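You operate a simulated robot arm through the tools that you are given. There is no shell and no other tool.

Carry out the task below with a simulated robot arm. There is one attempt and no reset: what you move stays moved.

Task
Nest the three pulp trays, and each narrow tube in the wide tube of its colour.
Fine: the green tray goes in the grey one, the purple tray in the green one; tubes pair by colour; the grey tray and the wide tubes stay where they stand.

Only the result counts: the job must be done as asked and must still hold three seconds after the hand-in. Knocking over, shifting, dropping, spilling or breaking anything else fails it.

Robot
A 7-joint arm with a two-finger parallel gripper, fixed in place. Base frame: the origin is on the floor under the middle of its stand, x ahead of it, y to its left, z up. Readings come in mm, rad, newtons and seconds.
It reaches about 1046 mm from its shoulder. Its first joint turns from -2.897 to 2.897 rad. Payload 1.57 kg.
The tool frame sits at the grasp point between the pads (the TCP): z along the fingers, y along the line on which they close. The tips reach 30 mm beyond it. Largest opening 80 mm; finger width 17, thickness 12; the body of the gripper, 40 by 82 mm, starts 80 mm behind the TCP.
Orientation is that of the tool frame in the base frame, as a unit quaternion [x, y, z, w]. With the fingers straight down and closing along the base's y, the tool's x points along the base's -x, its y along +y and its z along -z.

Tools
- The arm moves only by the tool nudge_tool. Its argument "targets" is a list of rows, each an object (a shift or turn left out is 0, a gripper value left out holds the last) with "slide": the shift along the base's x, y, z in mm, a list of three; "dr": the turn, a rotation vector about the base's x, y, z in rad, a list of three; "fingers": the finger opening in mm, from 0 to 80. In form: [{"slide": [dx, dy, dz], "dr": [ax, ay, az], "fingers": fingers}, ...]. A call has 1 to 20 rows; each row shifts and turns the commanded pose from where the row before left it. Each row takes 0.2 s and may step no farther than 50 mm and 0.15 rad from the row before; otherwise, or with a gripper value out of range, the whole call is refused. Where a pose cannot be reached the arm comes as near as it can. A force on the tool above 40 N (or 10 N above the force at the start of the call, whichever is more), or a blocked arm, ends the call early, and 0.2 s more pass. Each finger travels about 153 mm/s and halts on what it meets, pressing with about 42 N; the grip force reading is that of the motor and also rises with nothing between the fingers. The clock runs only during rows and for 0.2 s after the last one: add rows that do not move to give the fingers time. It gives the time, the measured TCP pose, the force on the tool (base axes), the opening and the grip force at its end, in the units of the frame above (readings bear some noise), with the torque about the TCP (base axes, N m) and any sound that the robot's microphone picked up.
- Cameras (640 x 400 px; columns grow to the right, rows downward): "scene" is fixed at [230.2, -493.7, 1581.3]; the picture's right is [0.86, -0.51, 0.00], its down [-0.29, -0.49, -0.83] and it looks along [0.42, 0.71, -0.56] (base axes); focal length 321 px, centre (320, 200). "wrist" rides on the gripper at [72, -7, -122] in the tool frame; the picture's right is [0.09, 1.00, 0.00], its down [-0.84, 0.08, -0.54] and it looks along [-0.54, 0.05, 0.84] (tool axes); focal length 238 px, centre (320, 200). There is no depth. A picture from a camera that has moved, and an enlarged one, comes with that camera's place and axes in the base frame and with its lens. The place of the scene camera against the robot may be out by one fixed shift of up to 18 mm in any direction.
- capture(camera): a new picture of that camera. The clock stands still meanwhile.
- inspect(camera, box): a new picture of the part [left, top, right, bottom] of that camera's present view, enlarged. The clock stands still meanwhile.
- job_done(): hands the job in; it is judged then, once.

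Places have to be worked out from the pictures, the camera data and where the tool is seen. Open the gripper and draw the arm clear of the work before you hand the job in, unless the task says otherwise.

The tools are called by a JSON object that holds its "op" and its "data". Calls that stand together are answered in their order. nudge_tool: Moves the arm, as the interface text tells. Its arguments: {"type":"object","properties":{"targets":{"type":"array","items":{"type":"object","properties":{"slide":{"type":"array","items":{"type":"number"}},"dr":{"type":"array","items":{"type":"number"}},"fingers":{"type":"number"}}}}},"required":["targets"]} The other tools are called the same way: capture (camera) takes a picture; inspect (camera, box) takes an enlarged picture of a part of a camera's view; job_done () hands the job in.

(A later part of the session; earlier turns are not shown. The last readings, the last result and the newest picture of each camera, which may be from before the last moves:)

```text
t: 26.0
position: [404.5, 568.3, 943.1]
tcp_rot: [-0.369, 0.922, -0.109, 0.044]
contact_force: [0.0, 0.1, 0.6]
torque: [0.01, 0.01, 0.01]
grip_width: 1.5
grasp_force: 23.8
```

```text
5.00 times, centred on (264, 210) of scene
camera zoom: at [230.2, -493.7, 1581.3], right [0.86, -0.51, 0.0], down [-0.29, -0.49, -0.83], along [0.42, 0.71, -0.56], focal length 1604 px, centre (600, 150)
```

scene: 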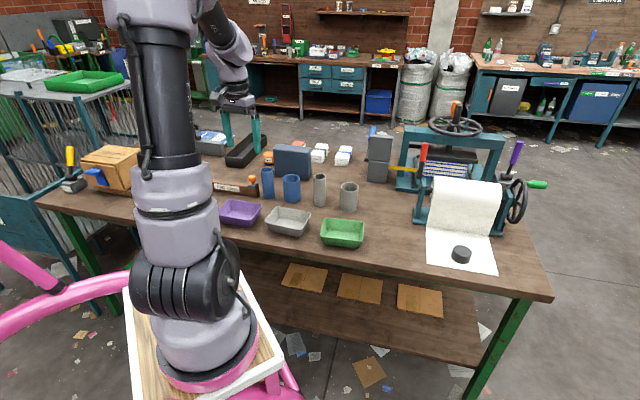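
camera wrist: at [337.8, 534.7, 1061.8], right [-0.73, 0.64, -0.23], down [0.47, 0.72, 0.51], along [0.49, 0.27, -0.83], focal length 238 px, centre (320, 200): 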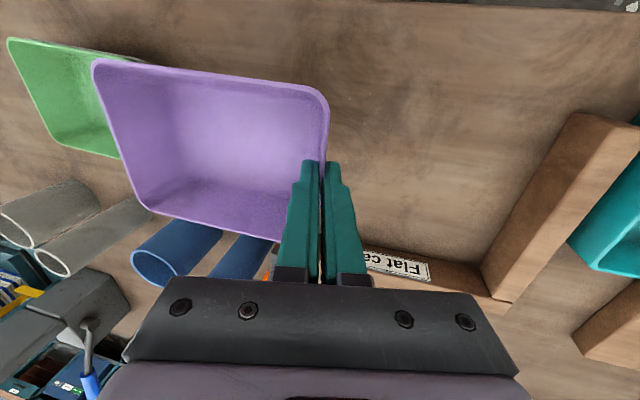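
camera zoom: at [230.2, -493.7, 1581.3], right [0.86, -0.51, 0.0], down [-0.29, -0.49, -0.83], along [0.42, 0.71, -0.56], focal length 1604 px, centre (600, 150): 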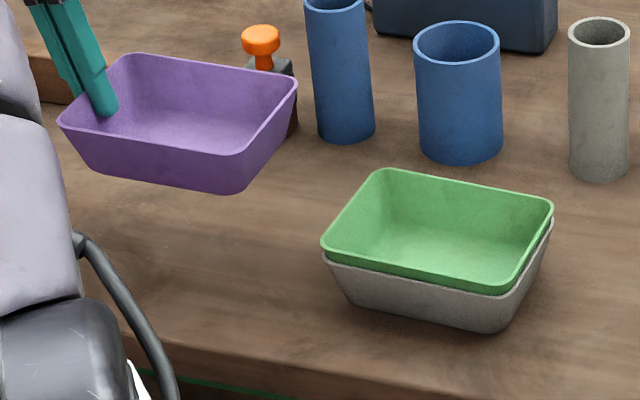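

Purple is held level. I carry it over the green/grey stack, turning by -0.055 rad to match.

{"op": "nudge_tool", "data": {"targets": [{"slide": [17.7, -17.16, 0], "dr": [0, 0, -0.0069]}, {"slide": [17.7, -17.16, 0], "dr": [0, 0, -0.0069]}, {"slide": [17.7, -17.16, 0], "dr": [0, 0, -0.0069]}, {"slide": [17.7, -17.16, 0], "dr": [0, 0, -0.0069]}, {"slide": [17.7, -17.16, 0], "dr": [0, 0, -0.0069]}, {"slide": [17.7, -17.16, 0], "dr": [0, 0, -0.0069]}, {"slide": [17.7, -17.16, 0], "dr": [0, 0, -0.0069]}, {"slide": [17.7, -17.16, 0], "dr": [0, 0, -0.0069]}, {}, {}]}}

{"op": "inspect", "data": {"camera": "wrist", "box": [80, 40, 368, 220]}}

{"op": "inspect", "data": {"camera": "scene", "box": [225, 165, 353, 245]}}

```text
t: 28.2
position: [546.5, 434.1, 943.8]
tcp_rot: [-0.342, 0.932, -0.11, 0.041]
contact_force: [-0.4, 0.1, -0.4]
torque: [0.05, 0.02, -0.01]
grip_width: 1.9
grasp_force: 23.9
```

```text
2.22 times, centred on (224, 130) of wrist
camera zoom: at [477.2, 402.6, 1062.4], right [-0.7, 0.68, -0.23], down [0.51, 0.7, 0.51], along [0.51, 0.24, -0.83], focal length 530 px, centre (533, 356)
```

zoom: 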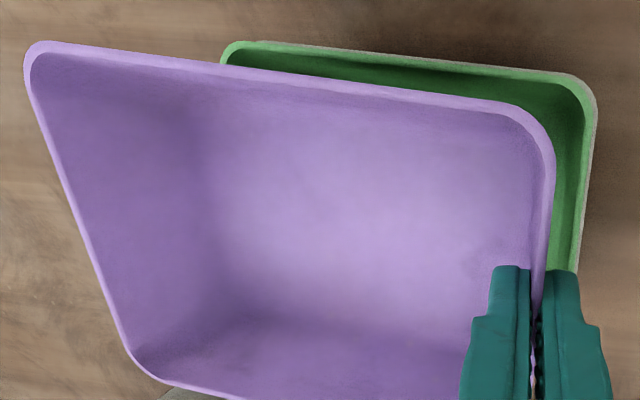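

```text
5.00 times, centred on (289, 205) of scene
camera zoom: at [230.2, -493.7, 1581.3], right [0.86, -0.51, 0.0], down [-0.29, -0.49, -0.83], along [0.42, 0.71, -0.56], focal length 1604 px, centre (475, 175)
```

zoom: 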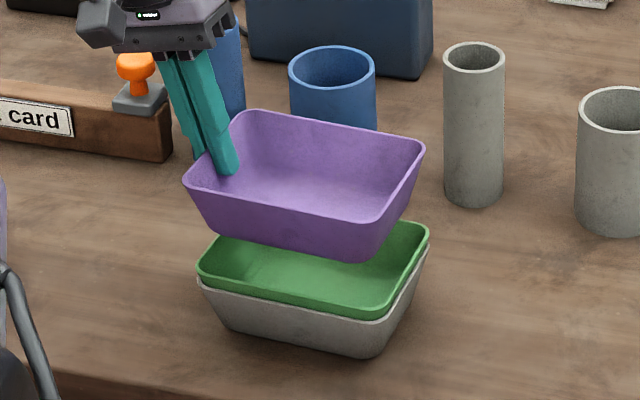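

Both rims are parallel to within about 1° and 1–2 mm. I nudge by (0.1, -1.6) mm and lower most of the way, then look.

{"op": "nudge_tool", "data": {"targets": [{"slide": [0.1, -1.6, 0]}, {"slide": [0, 0, -10]}, {"slide": [0, 0, -10]}, {"slide": [0, 0, -10]}, {"slide": [0, 0, -10]}, {"slide": [0, 0, -4]}, {}]}}

{"op": "inspect", "data": {"camera": "wrist", "box": [80, 40, 368, 220]}}

{"op": "inspect", "data": {"camera": "scene", "box": [245, 185, 325, 235]}}

```text
t: 29.8
position: [547.0, 431.6, 898.9]
tcp_rot: [-0.344, 0.932, -0.11, 0.041]
contact_force: [-0.3, 0.1, -0.2]
torque: [0.0, 0.0, 0.02]
grip_width: 1.8
grasp_force: 23.0
```

```text
2.22 times, centred on (224, 130) of wrist
camera zoom: at [477.8, 399.9, 1018.9], right [-0.7, 0.68, -0.23], down [0.51, 0.7, 0.51], along [0.51, 0.24, -0.83], focal length 530 px, centre (533, 356)
```

zoom: 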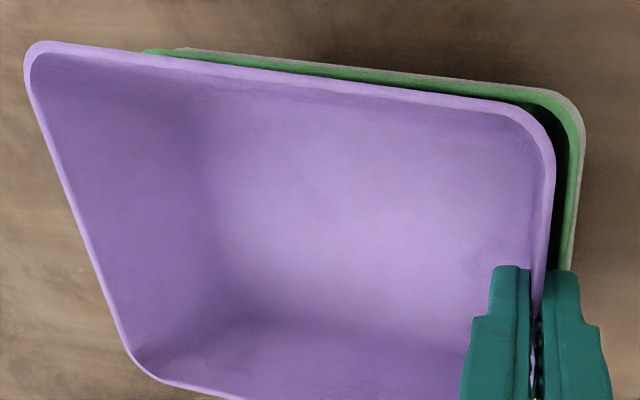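

```text
8.00 times, centred on (285, 210) of scene
camera zoom: at [230.2, -493.7, 1581.3], right [0.86, -0.51, 0.0], down [-0.29, -0.49, -0.83], along [0.42, 0.71, -0.56], focal length 2566 px, centre (600, 120)
```

zoom: 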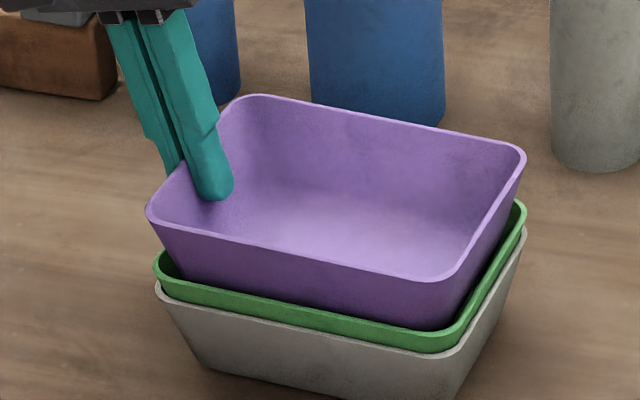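

Purple sits centred over green. I lower 3 mm more, which keeps the outer fingertip clear of the green rim, and open only slightly so the finger does not press on the stack.

{"op": "nudge_tool", "data": {"targets": [{"slide": [0, 0, -3]}, {}, {"fingers": 14}, {}, {}]}}

{"op": "inspect", "data": {"camera": "wrist", "box": [80, 40, 368, 220]}}

{"op": "inspect", "data": {"camera": "scene", "box": [245, 185, 325, 235]}}

```text
t: 31.0
position: [547.0, 430.3, 896.1]
tcp_rot: [-0.343, 0.932, -0.11, 0.04]
contact_force: [0.2, 0.3, -0.5]
torque: [0.01, 0.04, 0.03]
grip_width: 14.0
grasp_force: 0.1
```

```text
2.22 times, centred on (224, 130) of wrist
camera zoom: at [477.8, 399.6, 1015.7], right [-0.7, 0.68, -0.23], down [0.51, 0.7, 0.51], along [0.51, 0.24, -0.83], focal length 530 px, centre (533, 356)
```

zoom: 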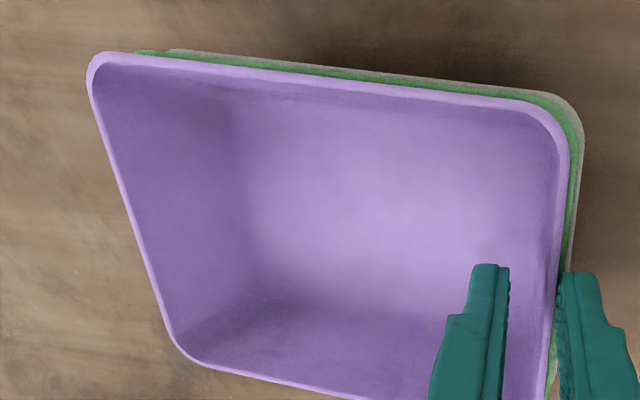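

```text
8.00 times, centred on (285, 210) of scene
camera zoom: at [230.2, -493.7, 1581.3], right [0.86, -0.51, 0.0], down [-0.29, -0.49, -0.83], along [0.42, 0.71, -0.56], focal length 2566 px, centre (600, 120)
```

zoom: 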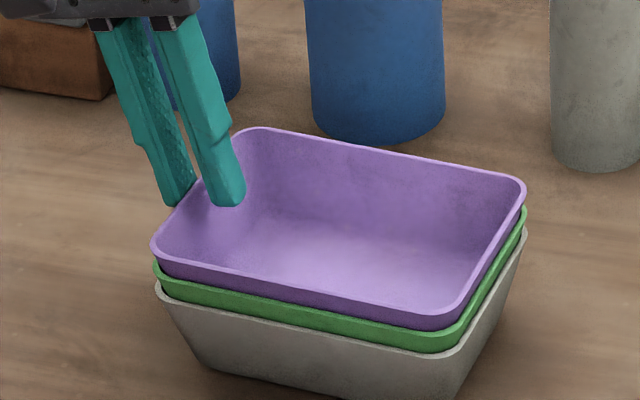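

Purple is nested and the grey tray has not moved. I withdraw along the wall line, straighten the tool, and move to view the blue tubes.

{"op": "nudge_tool", "data": {"targets": [{"slide": [-0.75, 0.9, 4.9]}, {"slide": [-1.5, 1.8, 9.7]}, {"slide": [-3, 3.6, 19.5]}, {"slide": [-3, 3.6, 19.5], "fingers": 66}, {"slide": [-3, 3.6, 19.5], "dr": [0.0597, 0.0508, 0]}, {"slide": [7, 23, 23], "dr": [0.0597, 0.0508, 0.02]}, {"slide": [7, 23, 23], "dr": [0.0597, 0.0508, 0.02]}, {"slide": [7, 23, 23], "dr": [0, 0, 0.02]}, {"slide": [7, 23, 23], "dr": [0, 0, 0.02]}, {}]}}

{"op": "capture", "data": {"camera": "wrist"}}

{"op": "capture", "data": {"camera": "scene"}}

```text
t: 33.2
position: [563.9, 535.0, 1062.0]
tcp_rot: [-0.383, 0.924, 0.001, 0.001]
contact_force: [-0.5, 0.5, -0.4]
torque: [-0.02, -0.03, -0.02]
grip_width: 66.0
grasp_force: 0.0
```

```text
taken
camera wrist: at [517.2, 478.5, 1182.7], right [-0.77, 0.64, 0.0], down [0.54, 0.64, 0.54], along [0.35, 0.42, -0.84], focal length 238 px, centre (320, 200)
```

wrist: 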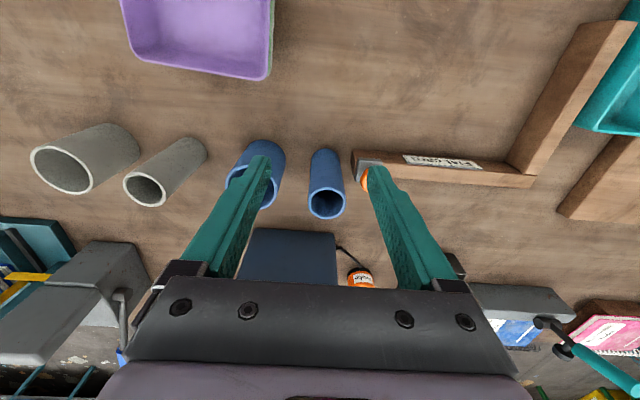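

```text
taken
```

scene: 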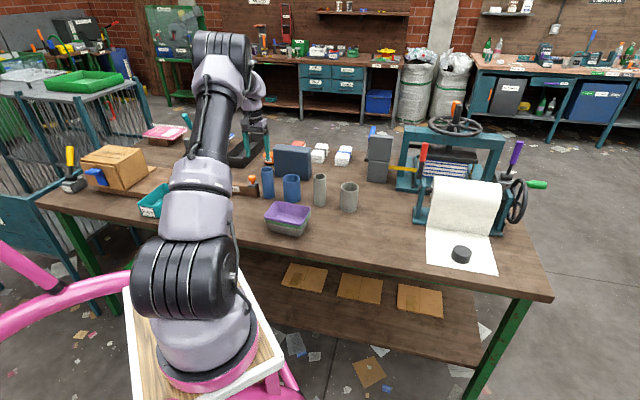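

All three trays are nested. I enlarge the wrist view over the tubes to fix their positions.

{"op": "inspect", "data": {"camera": "wrist", "box": [216, 130, 376, 230]}}

{"op": "inspect", "data": {"camera": "wrist", "box": [24, 110, 216, 230]}}

```text
4.00 times, centred on (296, 180) of wrist
camera zoom: at [517.2, 478.5, 1182.7], right [-0.77, 0.64, 0.0], down [0.54, 0.64, 0.54], along [0.35, 0.42, -0.84], focal length 953 px, centre (416, 280)
```

zoom: 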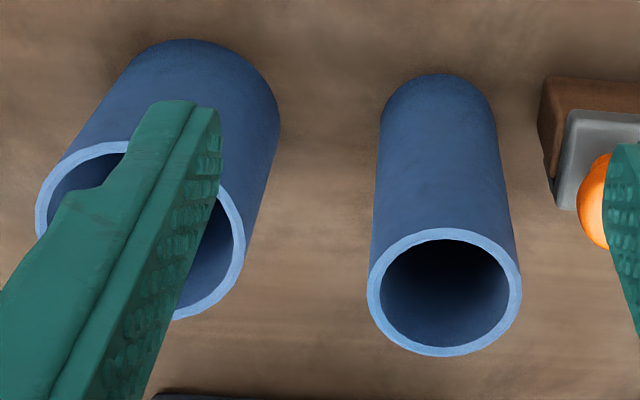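

```text
3.33 times, centred on (120, 170) of wrist
camera zoom: at [517.2, 478.5, 1182.7], right [-0.77, 0.64, 0.0], down [0.54, 0.64, 0.54], along [0.35, 0.42, -0.84], focal length 794 px, centre (987, 300)
```

zoom: 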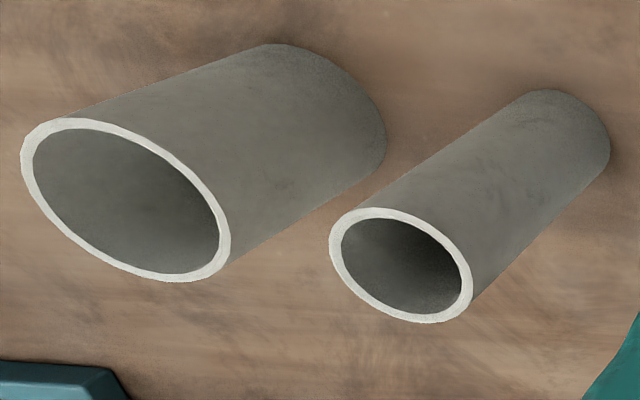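

Positions from the two views agree: blue narrow about (616.6, 612.4), blue wide (690, 541.7), grey narrow (776, 454), grey wide (858, 368.7). I hover above the blue narrow tube, which also checks that it can be reached with the fingers vertical.

{"op": "nudge_tool", "data": {"targets": [{"slide": [17.6, 25.8, -16]}, {"slide": [17.6, 25.8, -16]}, {"slide": [17.5, 25.8, -16]}, {"slide": [0, 0, -14]}, {}]}}

{"op": "capture", "data": {"camera": "wrist"}}

{"op": "inspect", "data": {"camera": "scene", "box": [216, 120, 328, 190]}}

```text
t: 34.4
position: [615.3, 612.7, 999.3]
tcp_rot: [-0.383, 0.924, 0.0, 0.002]
contact_force: [0.2, 0.3, -0.5]
torque: [-0.01, 0.01, 0.0]
grip_width: 65.9
grasp_force: 0.1
```

```text
taken
camera wrist: at [568.8, 556.4, 1120.6], right [-0.77, 0.64, 0.0], down [0.54, 0.65, 0.54], along [0.35, 0.42, -0.84], focal length 238 px, centre (320, 200)
```

wrist: 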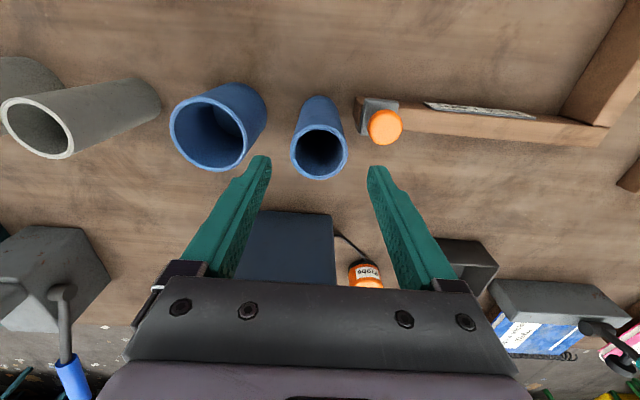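

```text
5.71 times, centred on (272, 155) of scene
camera zoom: at [230.2, -493.7, 1581.3], right [0.86, -0.51, 0.0], down [-0.29, -0.49, -0.83], along [0.42, 0.71, -0.56], focal length 1833 px, centre (594, 457)
```

zoom: 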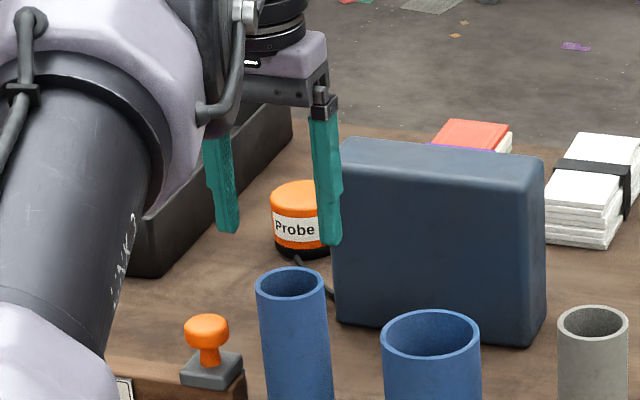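

The blue narrow tube is reachable with the fingers vertical, and its ring sits almost exactly under the grasp point. I enlarge to refine the alignment and check both blue tubes.

{"op": "inspect", "data": {"camera": "wrist", "box": [256, 90, 416, 190]}}

{"op": "inspect", "data": {"camera": "wrist", "box": [128, 60, 288, 160]}}

```text
4.00 times, centred on (336, 140) of wrist
camera zoom: at [568.8, 556.4, 1120.6], right [-0.77, 0.64, 0.0], down [0.54, 0.65, 0.54], along [0.35, 0.42, -0.84], focal length 953 px, centre (256, 440)
```

zoom: 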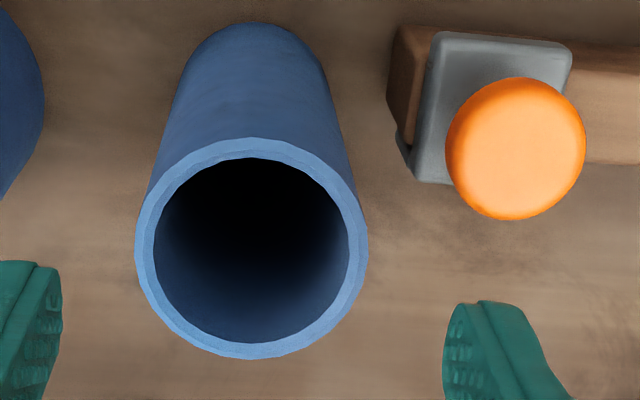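

```text
4.00 times, centred on (208, 110) of wrist
camera zoom: at [568.8, 556.4, 1120.6], right [-0.77, 0.64, 0.0], down [0.54, 0.65, 0.54], along [0.35, 0.42, -0.84], focal length 953 px, centre (768, 560)
```

zoom: 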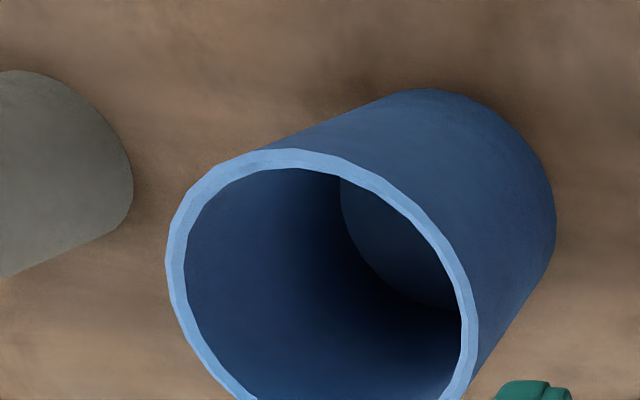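

The ring is 2 mm from dead centre and its top is at about z = 931. I correct by (2.2, 0.5) mm and go down until the tips are about 25 mm below its top, then close.

{"op": "nudge_tool", "data": {"targets": [{"slide": [2.2, 0.5, -14]}, {"slide": [0, 0, -20]}, {"slide": [0, 0, -20]}, {"slide": [0, 0, -9.5]}, {}]}}

{"op": "inspect", "data": {"camera": "wrist", "box": [240, 110, 400, 210]}}

{"op": "inspect", "data": {"camera": "scene", "box": [232, 145, 312, 195]}}

```text
t: 35.6
position: [617.1, 613.7, 936.0]
tcp_rot: [-0.382, 0.924, 0.0, 0.001]
contact_force: [0.7, -0.3, -0.3]
torque: [0.02, 0.01, 0.01]
grip_width: 66.1
grasp_force: 0.0
```

```text
4.00 times, centred on (320, 160) of wrist
camera zoom: at [571.3, 557.3, 1056.7], right [-0.77, 0.64, 0.0], down [0.54, 0.64, 0.54], along [0.35, 0.42, -0.84], focal length 953 px, centre (320, 360)
```

zoom: 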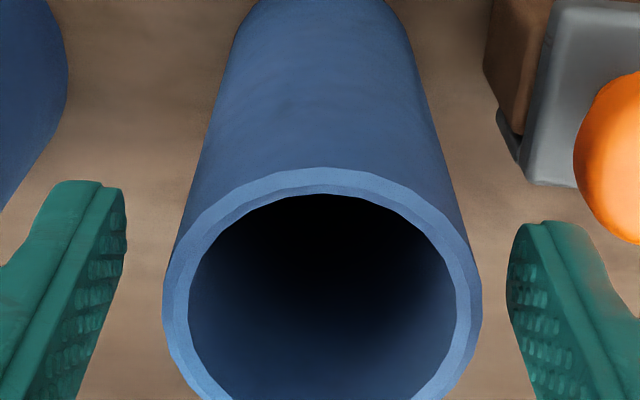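

```text
8.00 times, centred on (272, 170) of scene
camera zoom: at [230.2, -493.7, 1581.3], right [0.86, -0.51, 0.0], down [-0.29, -0.49, -0.83], along [0.42, 0.71, -0.56], focal length 2566 px, centre (704, 440)
```

zoom: 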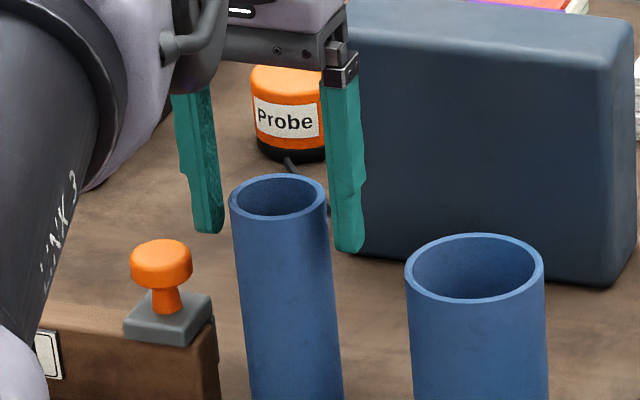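

The tube stands centred between the fingers. I close on it and then lift slightly to check the hold.

{"op": "nudge_tool", "data": {"targets": [{"fingers": 45}, {}, {}, {}, {"slide": [0, 0, 3]}, {"slide": [0, 0, 5]}, {}]}}

{"op": "inspect", "data": {"camera": "scene", "box": [232, 145, 312, 195]}}

{"op": "inspect", "data": {"camera": "wrist", "box": [240, 110, 400, 210]}}

```text
t: 37.2
position: [619.4, 612.9, 944.6]
tcp_rot: [-0.383, 0.924, 0.001, 0.002]
contact_force: [-0.2, 0.3, -0.7]
torque: [0.0, 0.04, -0.01]
grip_width: 48.1
grasp_force: 41.8
```

```text
8.00 times, centred on (272, 170) of scene
camera zoom: at [230.2, -493.7, 1581.3], right [0.86, -0.51, 0.0], down [-0.29, -0.49, -0.83], along [0.42, 0.71, -0.56], focal length 2566 px, centre (704, 440)
```

zoom: 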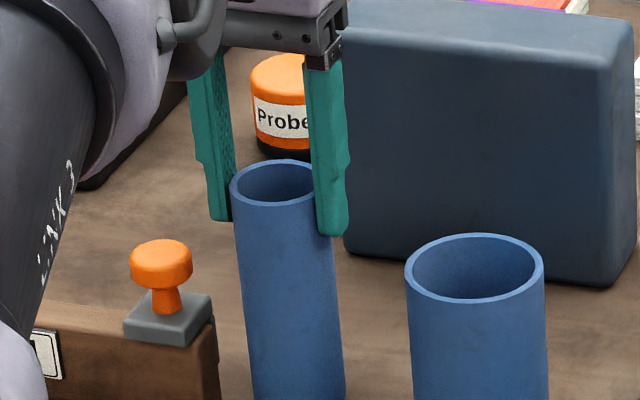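

```text
4.00 times, centred on (320, 160) of wrist
camera zoom: at [572.0, 557.1, 1064.9], right [-0.77, 0.64, 0.0], down [0.54, 0.64, 0.54], along [0.35, 0.42, -0.84], focal length 953 px, centre (320, 360)
```

zoom: 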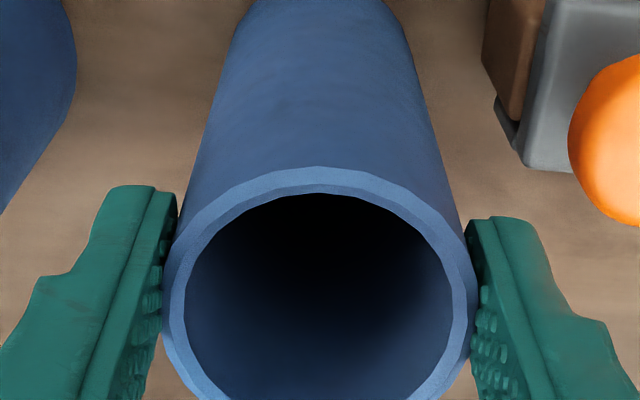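

The tube is gripped at 48.1 mm with 42 N and rose with the gripper. I lift it well above the wide tube's rim.

{"op": "nudge_tool", "data": {"targets": [{"slide": [0, 0, 10]}, {"slide": [0, 0, 15]}, {"slide": [0, 0, 20]}, {"slide": [0, 0, 20]}, {"slide": [0, 0, 20]}, {"slide": [0, 0, 20]}, {"slide": [0, 0, 15]}, {"slide": [0, 0, 5]}, {}, {}]}}

{"op": "capture", "data": {"camera": "wrist"}}

{"op": "inspect", "data": {"camera": "scene", "box": [216, 110, 344, 190]}}

```text
t: 39.4
position: [620.0, 614.8, 1069.4]
tcp_rot: [-0.383, 0.924, 0.001, 0.002]
contact_force: [0.1, 0.1, -0.4]
torque: [0.01, -0.04, 0.0]
grip_width: 47.8
grasp_force: 41.9
```

```text
taken
camera wrist: at [573.3, 557.5, 1189.9], right [-0.77, 0.64, 0.0], down [0.54, 0.64, 0.54], along [0.35, 0.42, -0.84], focal length 238 px, centre (320, 200)
```

wrist: 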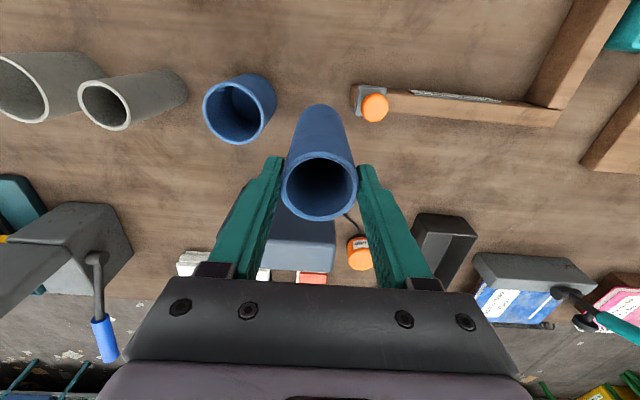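

```text
5.00 times, centred on (280, 150) of scene
camera zoom: at [230.2, -493.7, 1581.3], right [0.86, -0.51, 0.0], down [-0.29, -0.49, -0.83], along [0.42, 0.71, -0.56], focal length 1604 px, centre (520, 450)
```

zoom: 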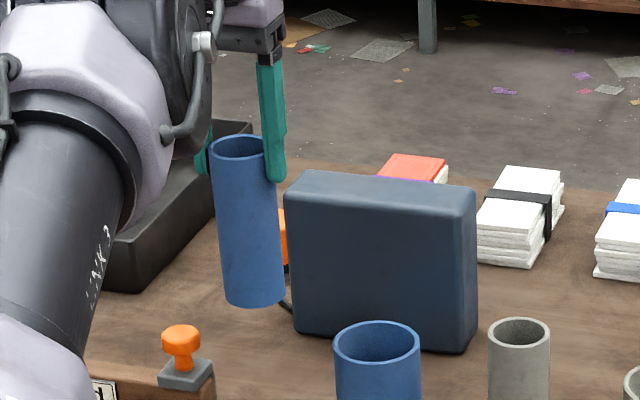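

The tube is held upright. I enlarge the three remaining tubes from here to refine their coordinates.

{"op": "inspect", "data": {"camera": "wrist", "box": [184, 55, 312, 135]}}

{"op": "inspect", "data": {"camera": "wrist", "box": [0, 30, 192, 150]}}

{"op": "inspect", "data": {"camera": "wrist", "box": [240, 90, 400, 190]}}

```text
5.00 times, centred on (248, 95) of wrist
camera zoom: at [573.3, 557.5, 1189.9], right [-0.77, 0.64, 0.0], down [0.54, 0.64, 0.54], along [0.35, 0.42, -0.84], focal length 1192 px, centre (680, 725)
```

zoom: 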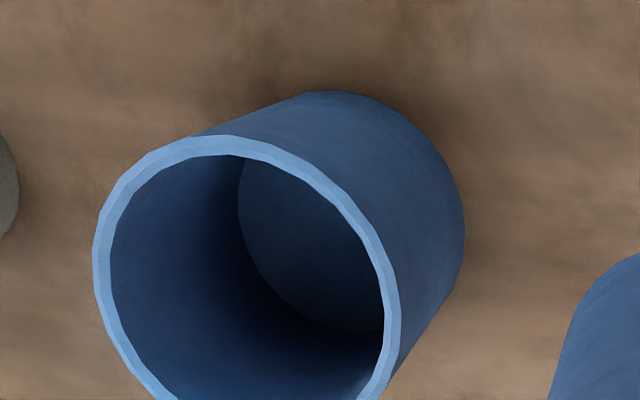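

```text
3.33 times, centred on (96, 90) of wrist
camera zoom: at [573.3, 557.5, 1189.9], right [-0.77, 0.64, 0.0], down [0.54, 0.64, 0.54], along [0.35, 0.42, -0.84], focal length 794 px, centre (1067, 567)
```

zoom: 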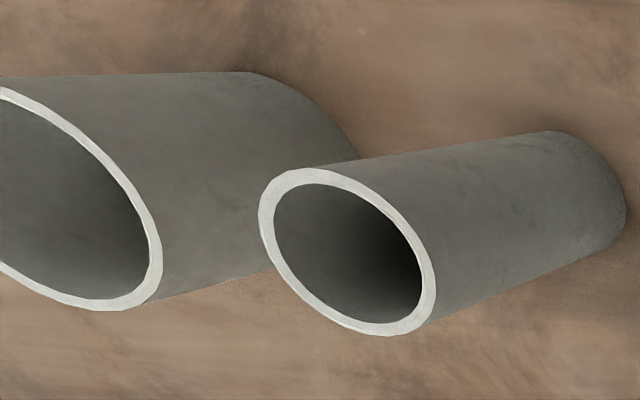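

```text
4.00 times, centred on (320, 140) of wrist
camera zoom: at [573.3, 557.5, 1189.9], right [-0.77, 0.64, 0.0], down [0.54, 0.64, 0.54], along [0.35, 0.42, -0.84], focal length 953 px, centre (320, 440)
```

zoom: 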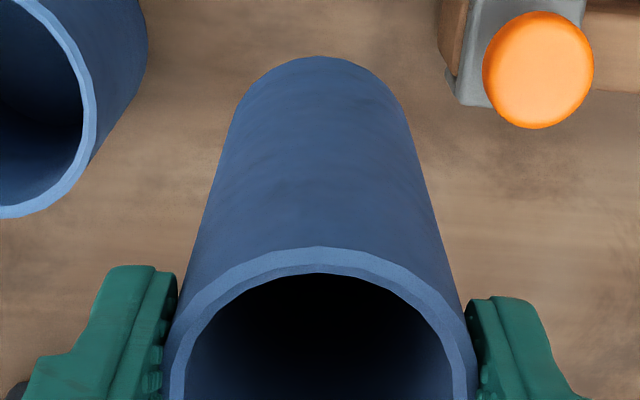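

Wide blue is at about (691.3, 542.7), which puts it (70.8, -69.7) mm from the held tube. I shift across at this height and check from both cameras before lowering.

{"op": "nudge_tool", "data": {"targets": [{"slide": [17.7, -17.4, 0]}, {"slide": [17.7, -17.4, 0]}, {"slide": [17.7, -17.4, 0]}, {"slide": [17.7, -17.5, 0]}, {}, {}]}}

{"op": "inspect", "data": {"camera": "wrist", "box": [240, 90, 400, 190]}}

{"op": "inspect", "data": {"camera": "scene", "box": [244, 140, 340, 200]}}

```text
t: 40.8
position: [690.8, 543.5, 1069.0]
tcp_rot: [-0.382, 0.924, 0.001, 0.001]
contact_force: [-0.4, 0.2, -0.5]
torque: [0.0, 0.04, 0.0]
grip_width: 47.9
grasp_force: 42.5
```

```text
4.00 times, centred on (320, 140) of wrist
camera zoom: at [644.2, 487.3, 1190.1], right [-0.77, 0.64, 0.0], down [0.54, 0.64, 0.54], along [0.35, 0.42, -0.84], focal length 953 px, centre (320, 440)
```

zoom: 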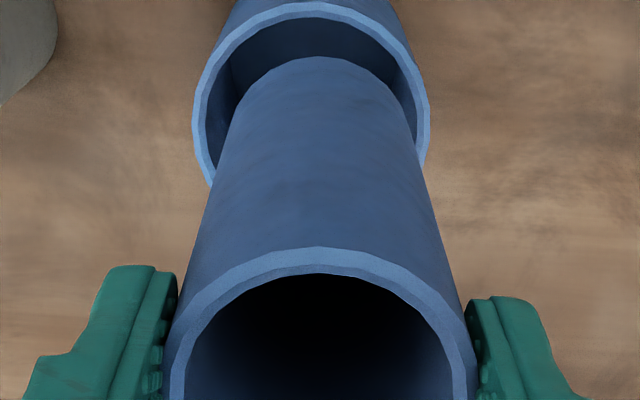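

```text
6.67 times, centred on (292, 170) of scene
camera zoom: at [230.2, -493.7, 1581.3], right [0.86, -0.51, 0.0], down [-0.29, -0.49, -0.83], along [0.42, 0.71, -0.56], focal length 2138 px, centre (507, 400)
```

zoom: 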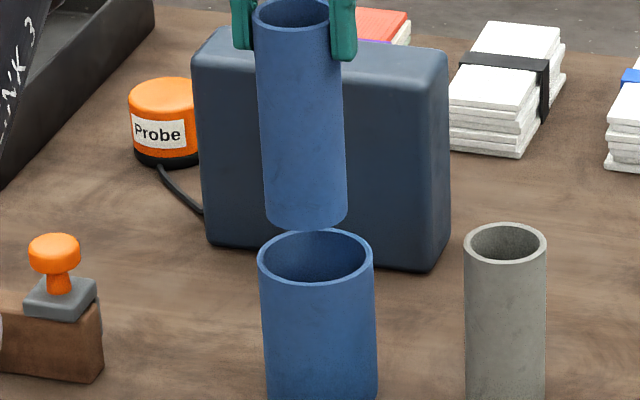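

The wrist view says the tube is within 2 mm, but the scene view hints at a few millimetres' offset to its left. I enlarge the scene picture around the gap to measure it properly.

{"op": "inspect", "data": {"camera": "scene", "box": [276, 160, 308, 180]}}

{"op": "inspect", "data": {"camera": "scene", "box": [268, 135, 316, 165]}}

{"op": "inspect", "data": {"camera": "wrist", "box": [272, 75, 368, 135]}}

```text
16.00 times, centred on (292, 170) of scene
camera zoom: at [230.2, -493.7, 1581.3], right [0.86, -0.51, 0.0], down [-0.29, -0.49, -0.83], along [0.42, 0.71, -0.56], focal length 5131 px, centre (768, 680)
```

zoom: 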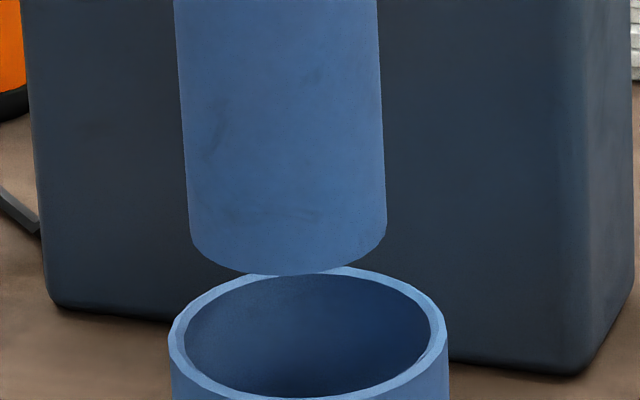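

```text
13.33 times, centred on (292, 150) of scene
camera zoom: at [230.2, -493.7, 1581.3], right [0.86, -0.51, 0.0], down [-0.29, -0.49, -0.83], along [0.42, 0.71, -0.56], focal length 4276 px, centre (693, 867)
```

zoom: 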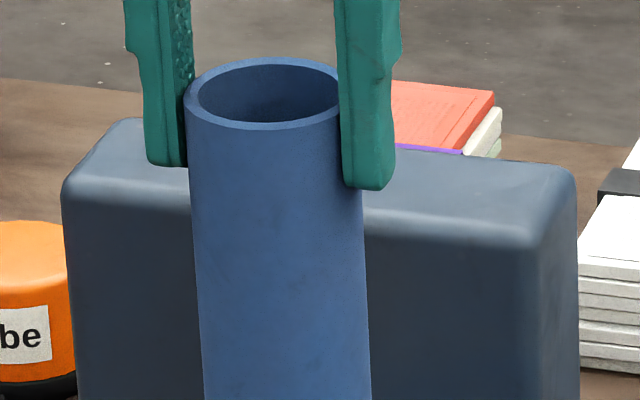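

```text
6.67 times, centred on (320, 105) of wrist
camera zoom: at [644.2, 487.3, 1190.1], right [-0.77, 0.64, 0.0], down [0.54, 0.64, 0.54], along [0.35, 0.42, -0.84], focal length 1589 px, centre (320, 833)
```

zoom: 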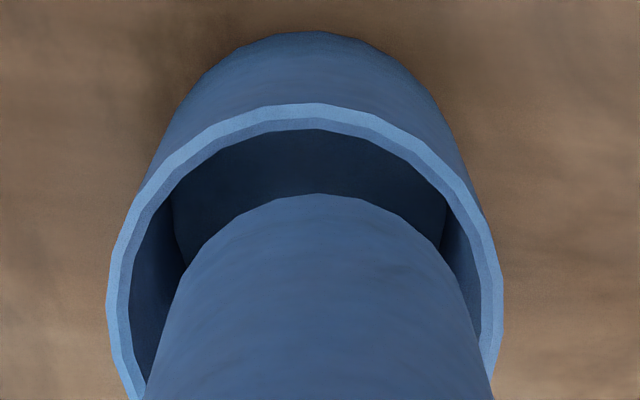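

The scene picture puts the tube about 3.6 mm off sideways and the wrist view about 2 mm the same way. I correct by (2.7, -1.3) mm, lower to just above the rim, and recheck.

{"op": "nudge_tool", "data": {"targets": [{"slide": [2.7, -1.3, 0]}, {"slide": [0, 0, -10]}, {"slide": [0, 0, -10]}, {}]}}

{"op": "inspect", "data": {"camera": "scene", "box": [276, 160, 308, 180]}}

{"op": "inspect", "data": {"camera": "wrist", "box": [272, 75, 368, 135]}}

```text
t: 41.8
position: [693.7, 542.6, 1048.9]
tcp_rot: [-0.382, 0.924, 0.0, 0.002]
contact_force: [-0.8, 0.6, 0.2]
torque: [0.0, 0.01, -0.01]
grip_width: 48.1
grasp_force: 41.7
```

```text
16.00 times, centred on (292, 170) of scene
camera zoom: at [230.2, -493.7, 1581.3], right [0.86, -0.51, 0.0], down [-0.29, -0.49, -0.83], along [0.42, 0.71, -0.56], focal length 5131 px, centre (768, 680)
```

zoom: 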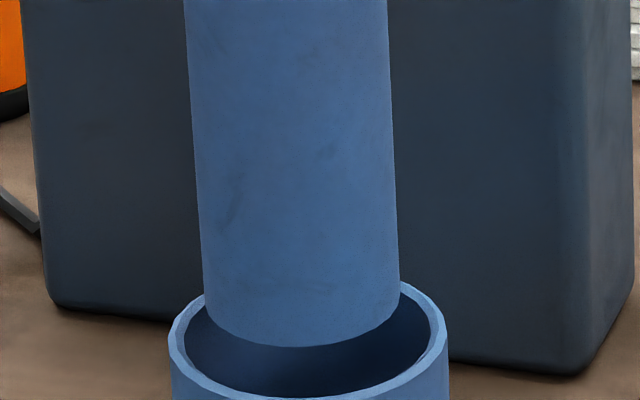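

```text
6.67 times, centred on (320, 105) of wrist
camera zoom: at [646.3, 485.7, 1169.8], right [-0.77, 0.64, 0.0], down [0.54, 0.64, 0.54], along [0.35, 0.42, -0.84], focal length 1589 px, centre (320, 833)
```

zoom: 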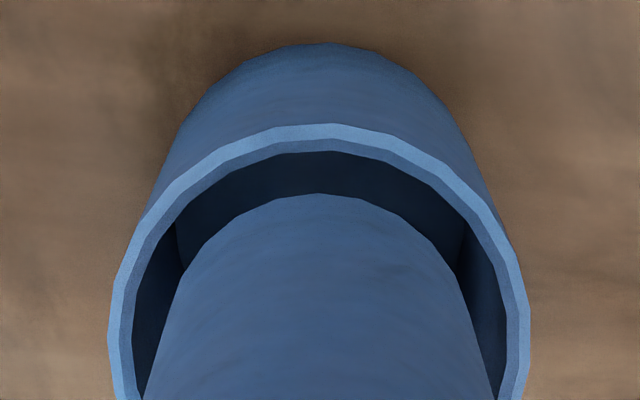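

The tube is now centred over the opening in both views, within about 1.5 mm. I lower it in steps into the wide tube.

{"op": "nudge_tool", "data": {"targets": [{"slide": [0.5, -0.3, -6]}, {"slide": [0, 0, -8]}, {"slide": [0, 0, -8]}, {"slide": [0, 0, -8]}, {"slide": [0, 0, -10]}, {"slide": [0, 0, -10]}, {}]}}

{"op": "inspect", "data": {"camera": "scene", "box": [260, 140, 324, 180]}}

{"op": "inspect", "data": {"camera": "wrist", "box": [272, 95, 368, 155]}}

```text
t: 43.4
position: [694.7, 543.1, 998.5]
tcp_rot: [-0.383, 0.924, 0.001, 0.001]
contact_force: [-0.8, -1.0, 0.0]
torque: [0.0, -0.01, 0.01]
grip_width: 48.0
grasp_force: 42.2
```

```text
10.00 times, centred on (292, 160) of scene
camera zoom: at [230.2, -493.7, 1581.3], right [0.86, -0.51, 0.0], down [-0.29, -0.49, -0.83], along [0.42, 0.71, -0.56], focal length 3207 px, centre (600, 600)
```

zoom: 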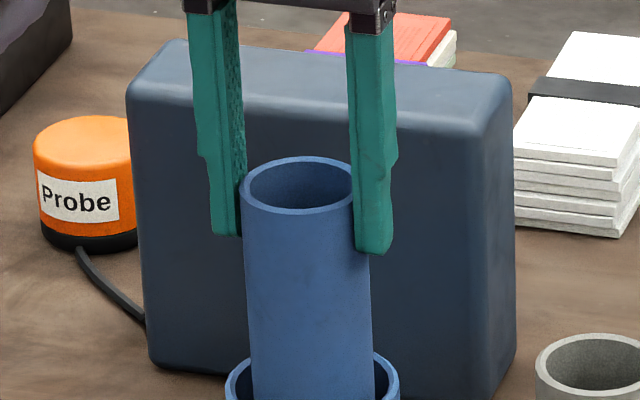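

```text
6.67 times, centred on (320, 125) of wrist
camera zoom: at [647.5, 485.4, 1119.7], right [-0.77, 0.64, 0.0], down [0.54, 0.64, 0.54], along [0.35, 0.42, -0.84], focal length 1589 px, centre (320, 700)
```

zoom: 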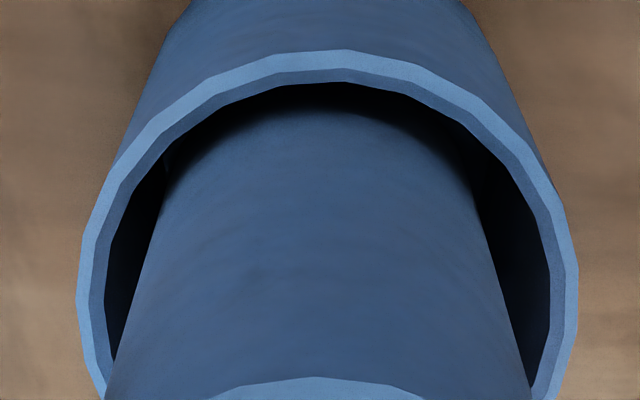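

It is entering freely with no contact force. I continue down to about 5 mm above seating, keeping the fingertips above the wide tube's rim.

{"op": "nudge_tool", "data": {"targets": [{"slide": [-0.5, 0.5, -10]}, {"slide": [0, 0, -10]}, {"slide": [0, 0, -10]}, {"slide": [0, 0, -10]}, {"slide": [0, 0, -8]}, {"slide": [0, 0, -5]}, {}]}}

{"op": "inspect", "data": {"camera": "scene", "box": [268, 155, 316, 185]}}

{"op": "inspect", "data": {"camera": "wrist", "box": [240, 110, 400, 210]}}

```text
t: 45.0
position: [691.6, 543.6, 945.9]
tcp_rot: [-0.382, 0.924, 0.001, 0.002]
contact_force: [-0.3, 0.2, 0.6]
torque: [0.01, 0.02, -0.02]
grip_width: 47.8
grasp_force: 42.0
```

```text
13.33 times, centred on (292, 170) of scene
camera zoom: at [230.2, -493.7, 1581.3], right [0.86, -0.51, 0.0], down [-0.29, -0.49, -0.83], along [0.42, 0.71, -0.56], focal length 4276 px, centre (693, 600)
```

zoom: 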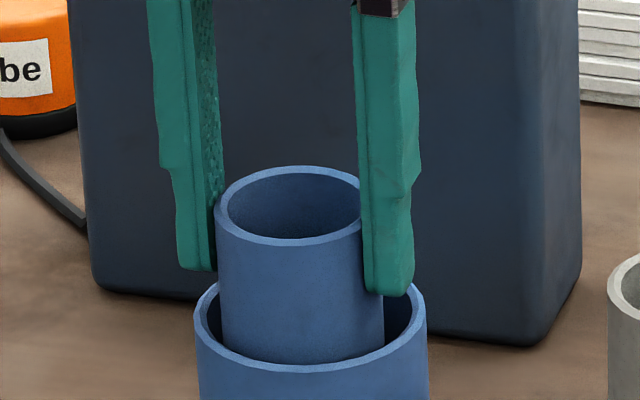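

```text
4.00 times, centred on (320, 160) of wrist
camera zoom: at [644.9, 486.5, 1066.3], right [-0.77, 0.64, 0.0], down [0.54, 0.64, 0.54], along [0.35, 0.42, -0.84], focal length 953 px, centre (320, 360)
```

zoom: 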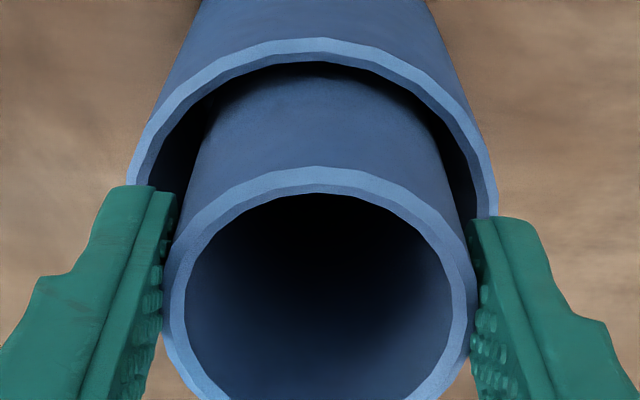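

There is still about 12 mm between fingertips and rim, with the tube bottom about 10 mm above the table. I lower 7 mm more in small steps, watching the force.

{"op": "nudge_tool", "data": {"targets": [{"slide": [0, 0, -3]}, {"slide": [0, 0, -2]}, {"slide": [0, 0, -2]}, {}]}}

{"op": "inspect", "data": {"camera": "scene", "box": [276, 165, 308, 185]}}

```text
t: 46.0
position: [692.6, 544.9, 939.6]
tcp_rot: [-0.383, 0.924, 0.001, 0.002]
contact_force: [-1.3, -0.6, 12.2]
torque: [-0.05, 0.27, -0.01]
grip_width: 48.1
grasp_force: 42.0
```

```text
16.00 times, centred on (292, 175) of scene
camera zoom: at [230.2, -493.7, 1581.3], right [0.86, -0.51, 0.0], down [-0.29, -0.49, -0.83], along [0.42, 0.71, -0.56], focal length 5131 px, centre (768, 600)
```

zoom: 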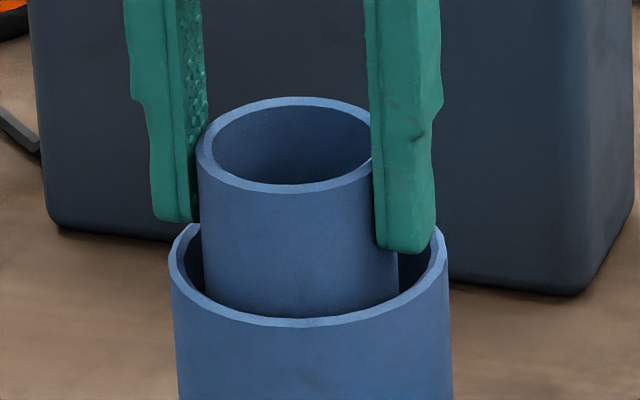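

12 N upward says the tube has reached the bottom. I back off 1 mm to unload, open gently and look.

{"op": "nudge_tool", "data": {"targets": [{"slide": [0, 0, 1.2]}, {}, {"fingers": 60}, {}, {}]}}

{"op": "inspect", "data": {"camera": "scene", "box": [268, 155, 316, 185]}}

{"op": "inspect", "data": {"camera": "wrist", "box": [240, 110, 400, 210]}}

```text
t: 47.2
position: [692.3, 543.4, 939.9]
tcp_rot: [-0.383, 0.924, 0.001, 0.002]
contact_force: [0.5, -0.1, -0.3]
torque: [0.02, 0.02, 0.02]
grip_width: 60.3
grasp_force: 0.1
```

```text
13.33 times, centred on (292, 170) of scene
camera zoom: at [230.2, -493.7, 1581.3], right [0.86, -0.51, 0.0], down [-0.29, -0.49, -0.83], along [0.42, 0.71, -0.56], focal length 4276 px, centre (693, 600)
```

zoom: 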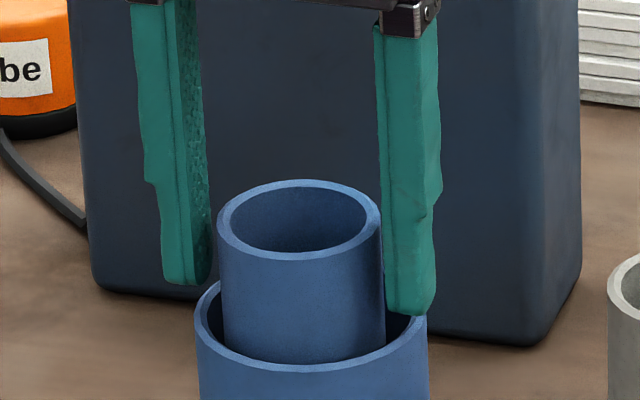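

```text
4.00 times, centred on (320, 160) of wrist
camera zoom: at [645.7, 486.8, 1060.2], right [-0.77, 0.64, 0.0], down [0.54, 0.64, 0.54], along [0.35, 0.42, -0.84], focal length 953 px, centre (320, 360)
```

zoom: 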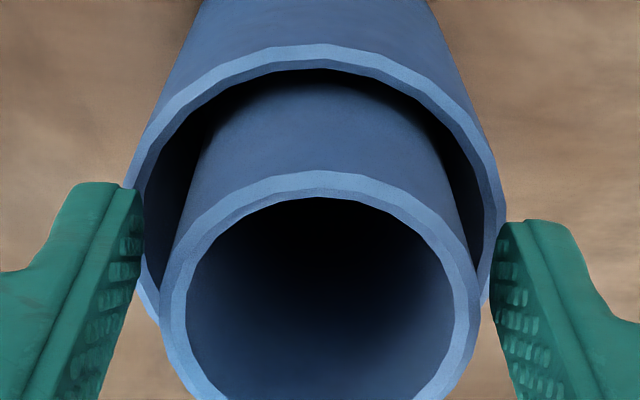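

Released: the narrow blue tube stands inside the wide one, which has not shifted. I rise straight up and cross to above the grey narrow tube.

{"op": "nudge_tool", "data": {"targets": [{"slide": [0, 0, 10]}, {"slide": [0, 0, 20]}, {"slide": [0, 0, 30]}, {"slide": [0, 0, 35], "fingers": 66}, {"slide": [0, 0, 35]}, {"slide": [21.2, -22, 0]}, {"slide": [21.2, -22, 0]}, {"slide": [21.2, -22, 0]}, {"slide": [21.2, -22, 0]}, {"slide": [0, 0, -30]}, {"slide": [0, 0, -35]}, {}]}}

{"op": "capture", "data": {"camera": "wrist"}}

{"op": "inspect", "data": {"camera": "wrist", "box": [240, 90, 400, 190]}}

{"op": "capture", "data": {"camera": "scene"}}

```text
t: 49.8
position: [776.9, 454.5, 1003.1]
tcp_rot: [-0.382, 0.924, 0.001, 0.002]
contact_force: [-0.6, 0.3, -0.6]
torque: [0.0, 0.0, 0.0]
grip_width: 66.4
grasp_force: 0.1
```

```text
taken
camera wrist: at [730.4, 398.3, 1123.8], right [-0.77, 0.64, 0.0], down [0.54, 0.64, 0.54], along [0.35, 0.42, -0.84], focal length 238 px, centre (320, 200)
```

wrist: 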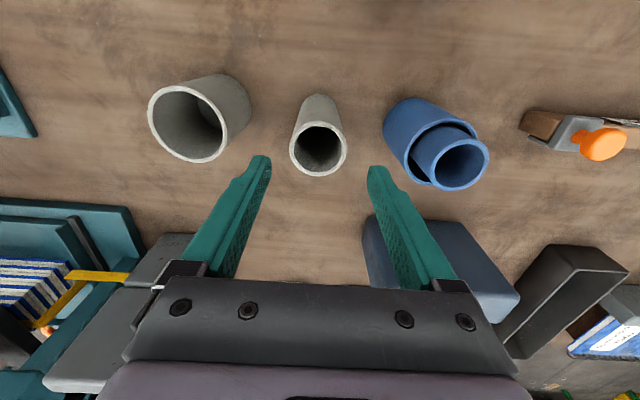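

```text
4.00 times, centred on (320, 140) of wrist
camera zoom: at [730.4, 398.3, 1123.8], right [-0.77, 0.64, 0.0], down [0.54, 0.64, 0.54], along [0.35, 0.42, -0.84], focal length 953 px, centre (320, 440)
```

zoom: 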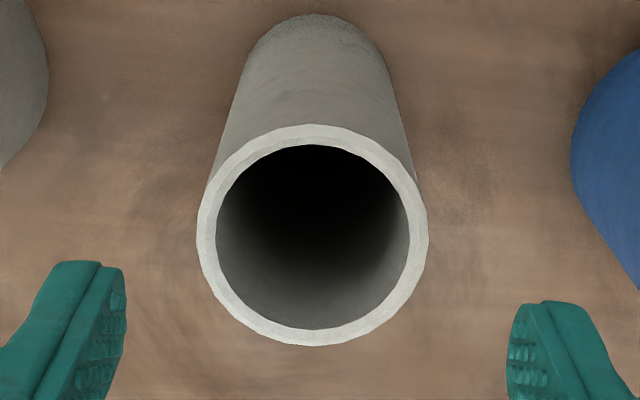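

```text
taken
```

scene: 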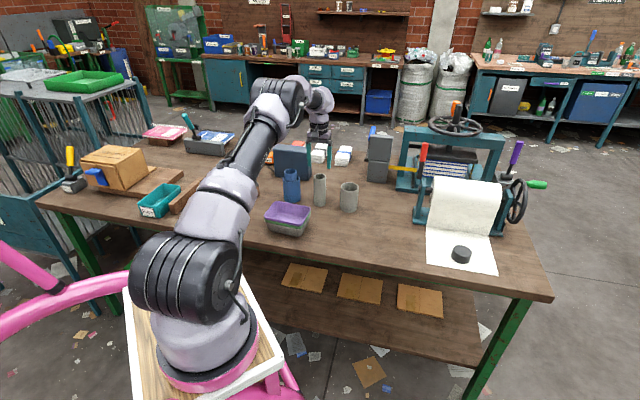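

The grey narrow ring is within 2 mm of centre. Before picking it up, I check that the arm can reach above the grey wide tube, 934 mm out, and measure that tube from there.

{"op": "nudge_tool", "data": {"targets": [{"slide": [0, 0, 33]}, {"slide": [0, 0, 33]}, {"slide": [20.5, -21.2, 0]}, {"slide": [20.5, -21.2, 0]}, {"slide": [20.5, -21.2, 0]}, {"slide": [20.5, -21.2, 0]}, {}, {}]}}

{"op": "capture", "data": {"camera": "wrist"}}

{"op": "inspect", "data": {"camera": "wrist", "box": [240, 70, 400, 170]}}

```text
t: 51.6
position: [859.3, 368.7, 1072.8]
tcp_rot: [-0.382, 0.924, 0.0, 0.002]
contact_force: [0.5, 0.6, 0.8]
torque: [0.03, 0.02, 0.02]
grip_width: 66.0
grasp_force: 0.0
```

```text
taken
camera wrist: at [812.5, 311.5, 1193.5], right [-0.77, 0.64, 0.0], down [0.54, 0.64, 0.54], along [0.35, 0.42, -0.84], focal length 238 px, centre (320, 200)
```

wrist: 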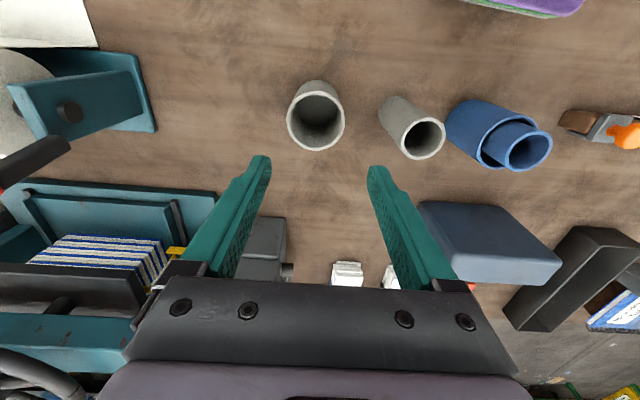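

```text
4.00 times, centred on (320, 120) of wrist
camera zoom: at [812.5, 311.5, 1193.5], right [-0.77, 0.64, 0.0], down [0.54, 0.64, 0.54], along [0.35, 0.42, -0.84], focal length 953 px, centre (320, 520)
```

zoom: 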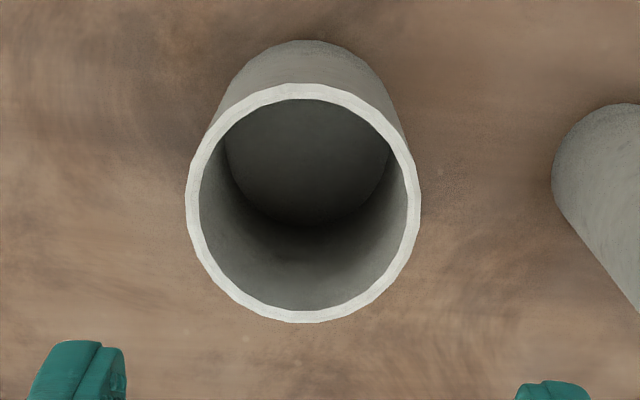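

The arm reaches there exactly, and the grey wide tube's axis comes out at about (864, 366). I go back over the grey narrow tube with the small correction and check before descending.

{"op": "nudge_tool", "data": {"targets": [{"slide": [-20.1, 20.9, 0]}, {"slide": [-20.1, 20.9, 0]}, {"slide": [-20.1, 20.9, 0]}, {"slide": [-20.0, 21.0, 0]}, {"slide": [0, 0, -33]}, {"slide": [0, 0, -33]}, {}]}}

{"op": "inspect", "data": {"camera": "wrist", "box": [240, 90, 400, 190]}}

```text
t: 53.2
position: [778.9, 454.5, 1005.8]
tcp_rot: [-0.382, 0.924, 0.001, 0.002]
contact_force: [0.0, -0.3, -0.5]
torque: [0.0, 0.0, 0.0]
grip_width: 65.8
grasp_force: 0.0
```

```text
4.00 times, centred on (320, 140) of wrist
camera zoom: at [732.5, 397.5, 1126.7], right [-0.77, 0.64, 0.0], down [0.54, 0.64, 0.54], along [0.35, 0.42, -0.84], focal length 953 px, centre (320, 440)
```

zoom: 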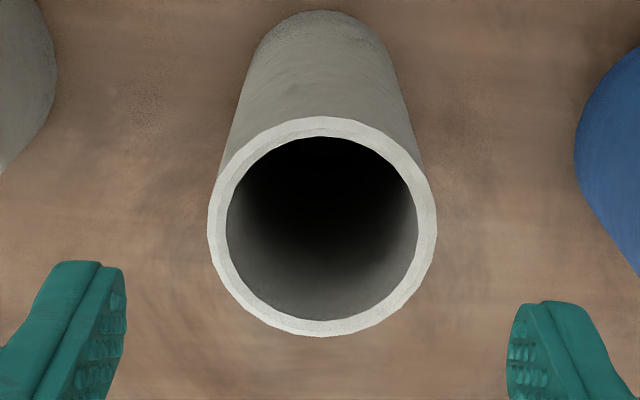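

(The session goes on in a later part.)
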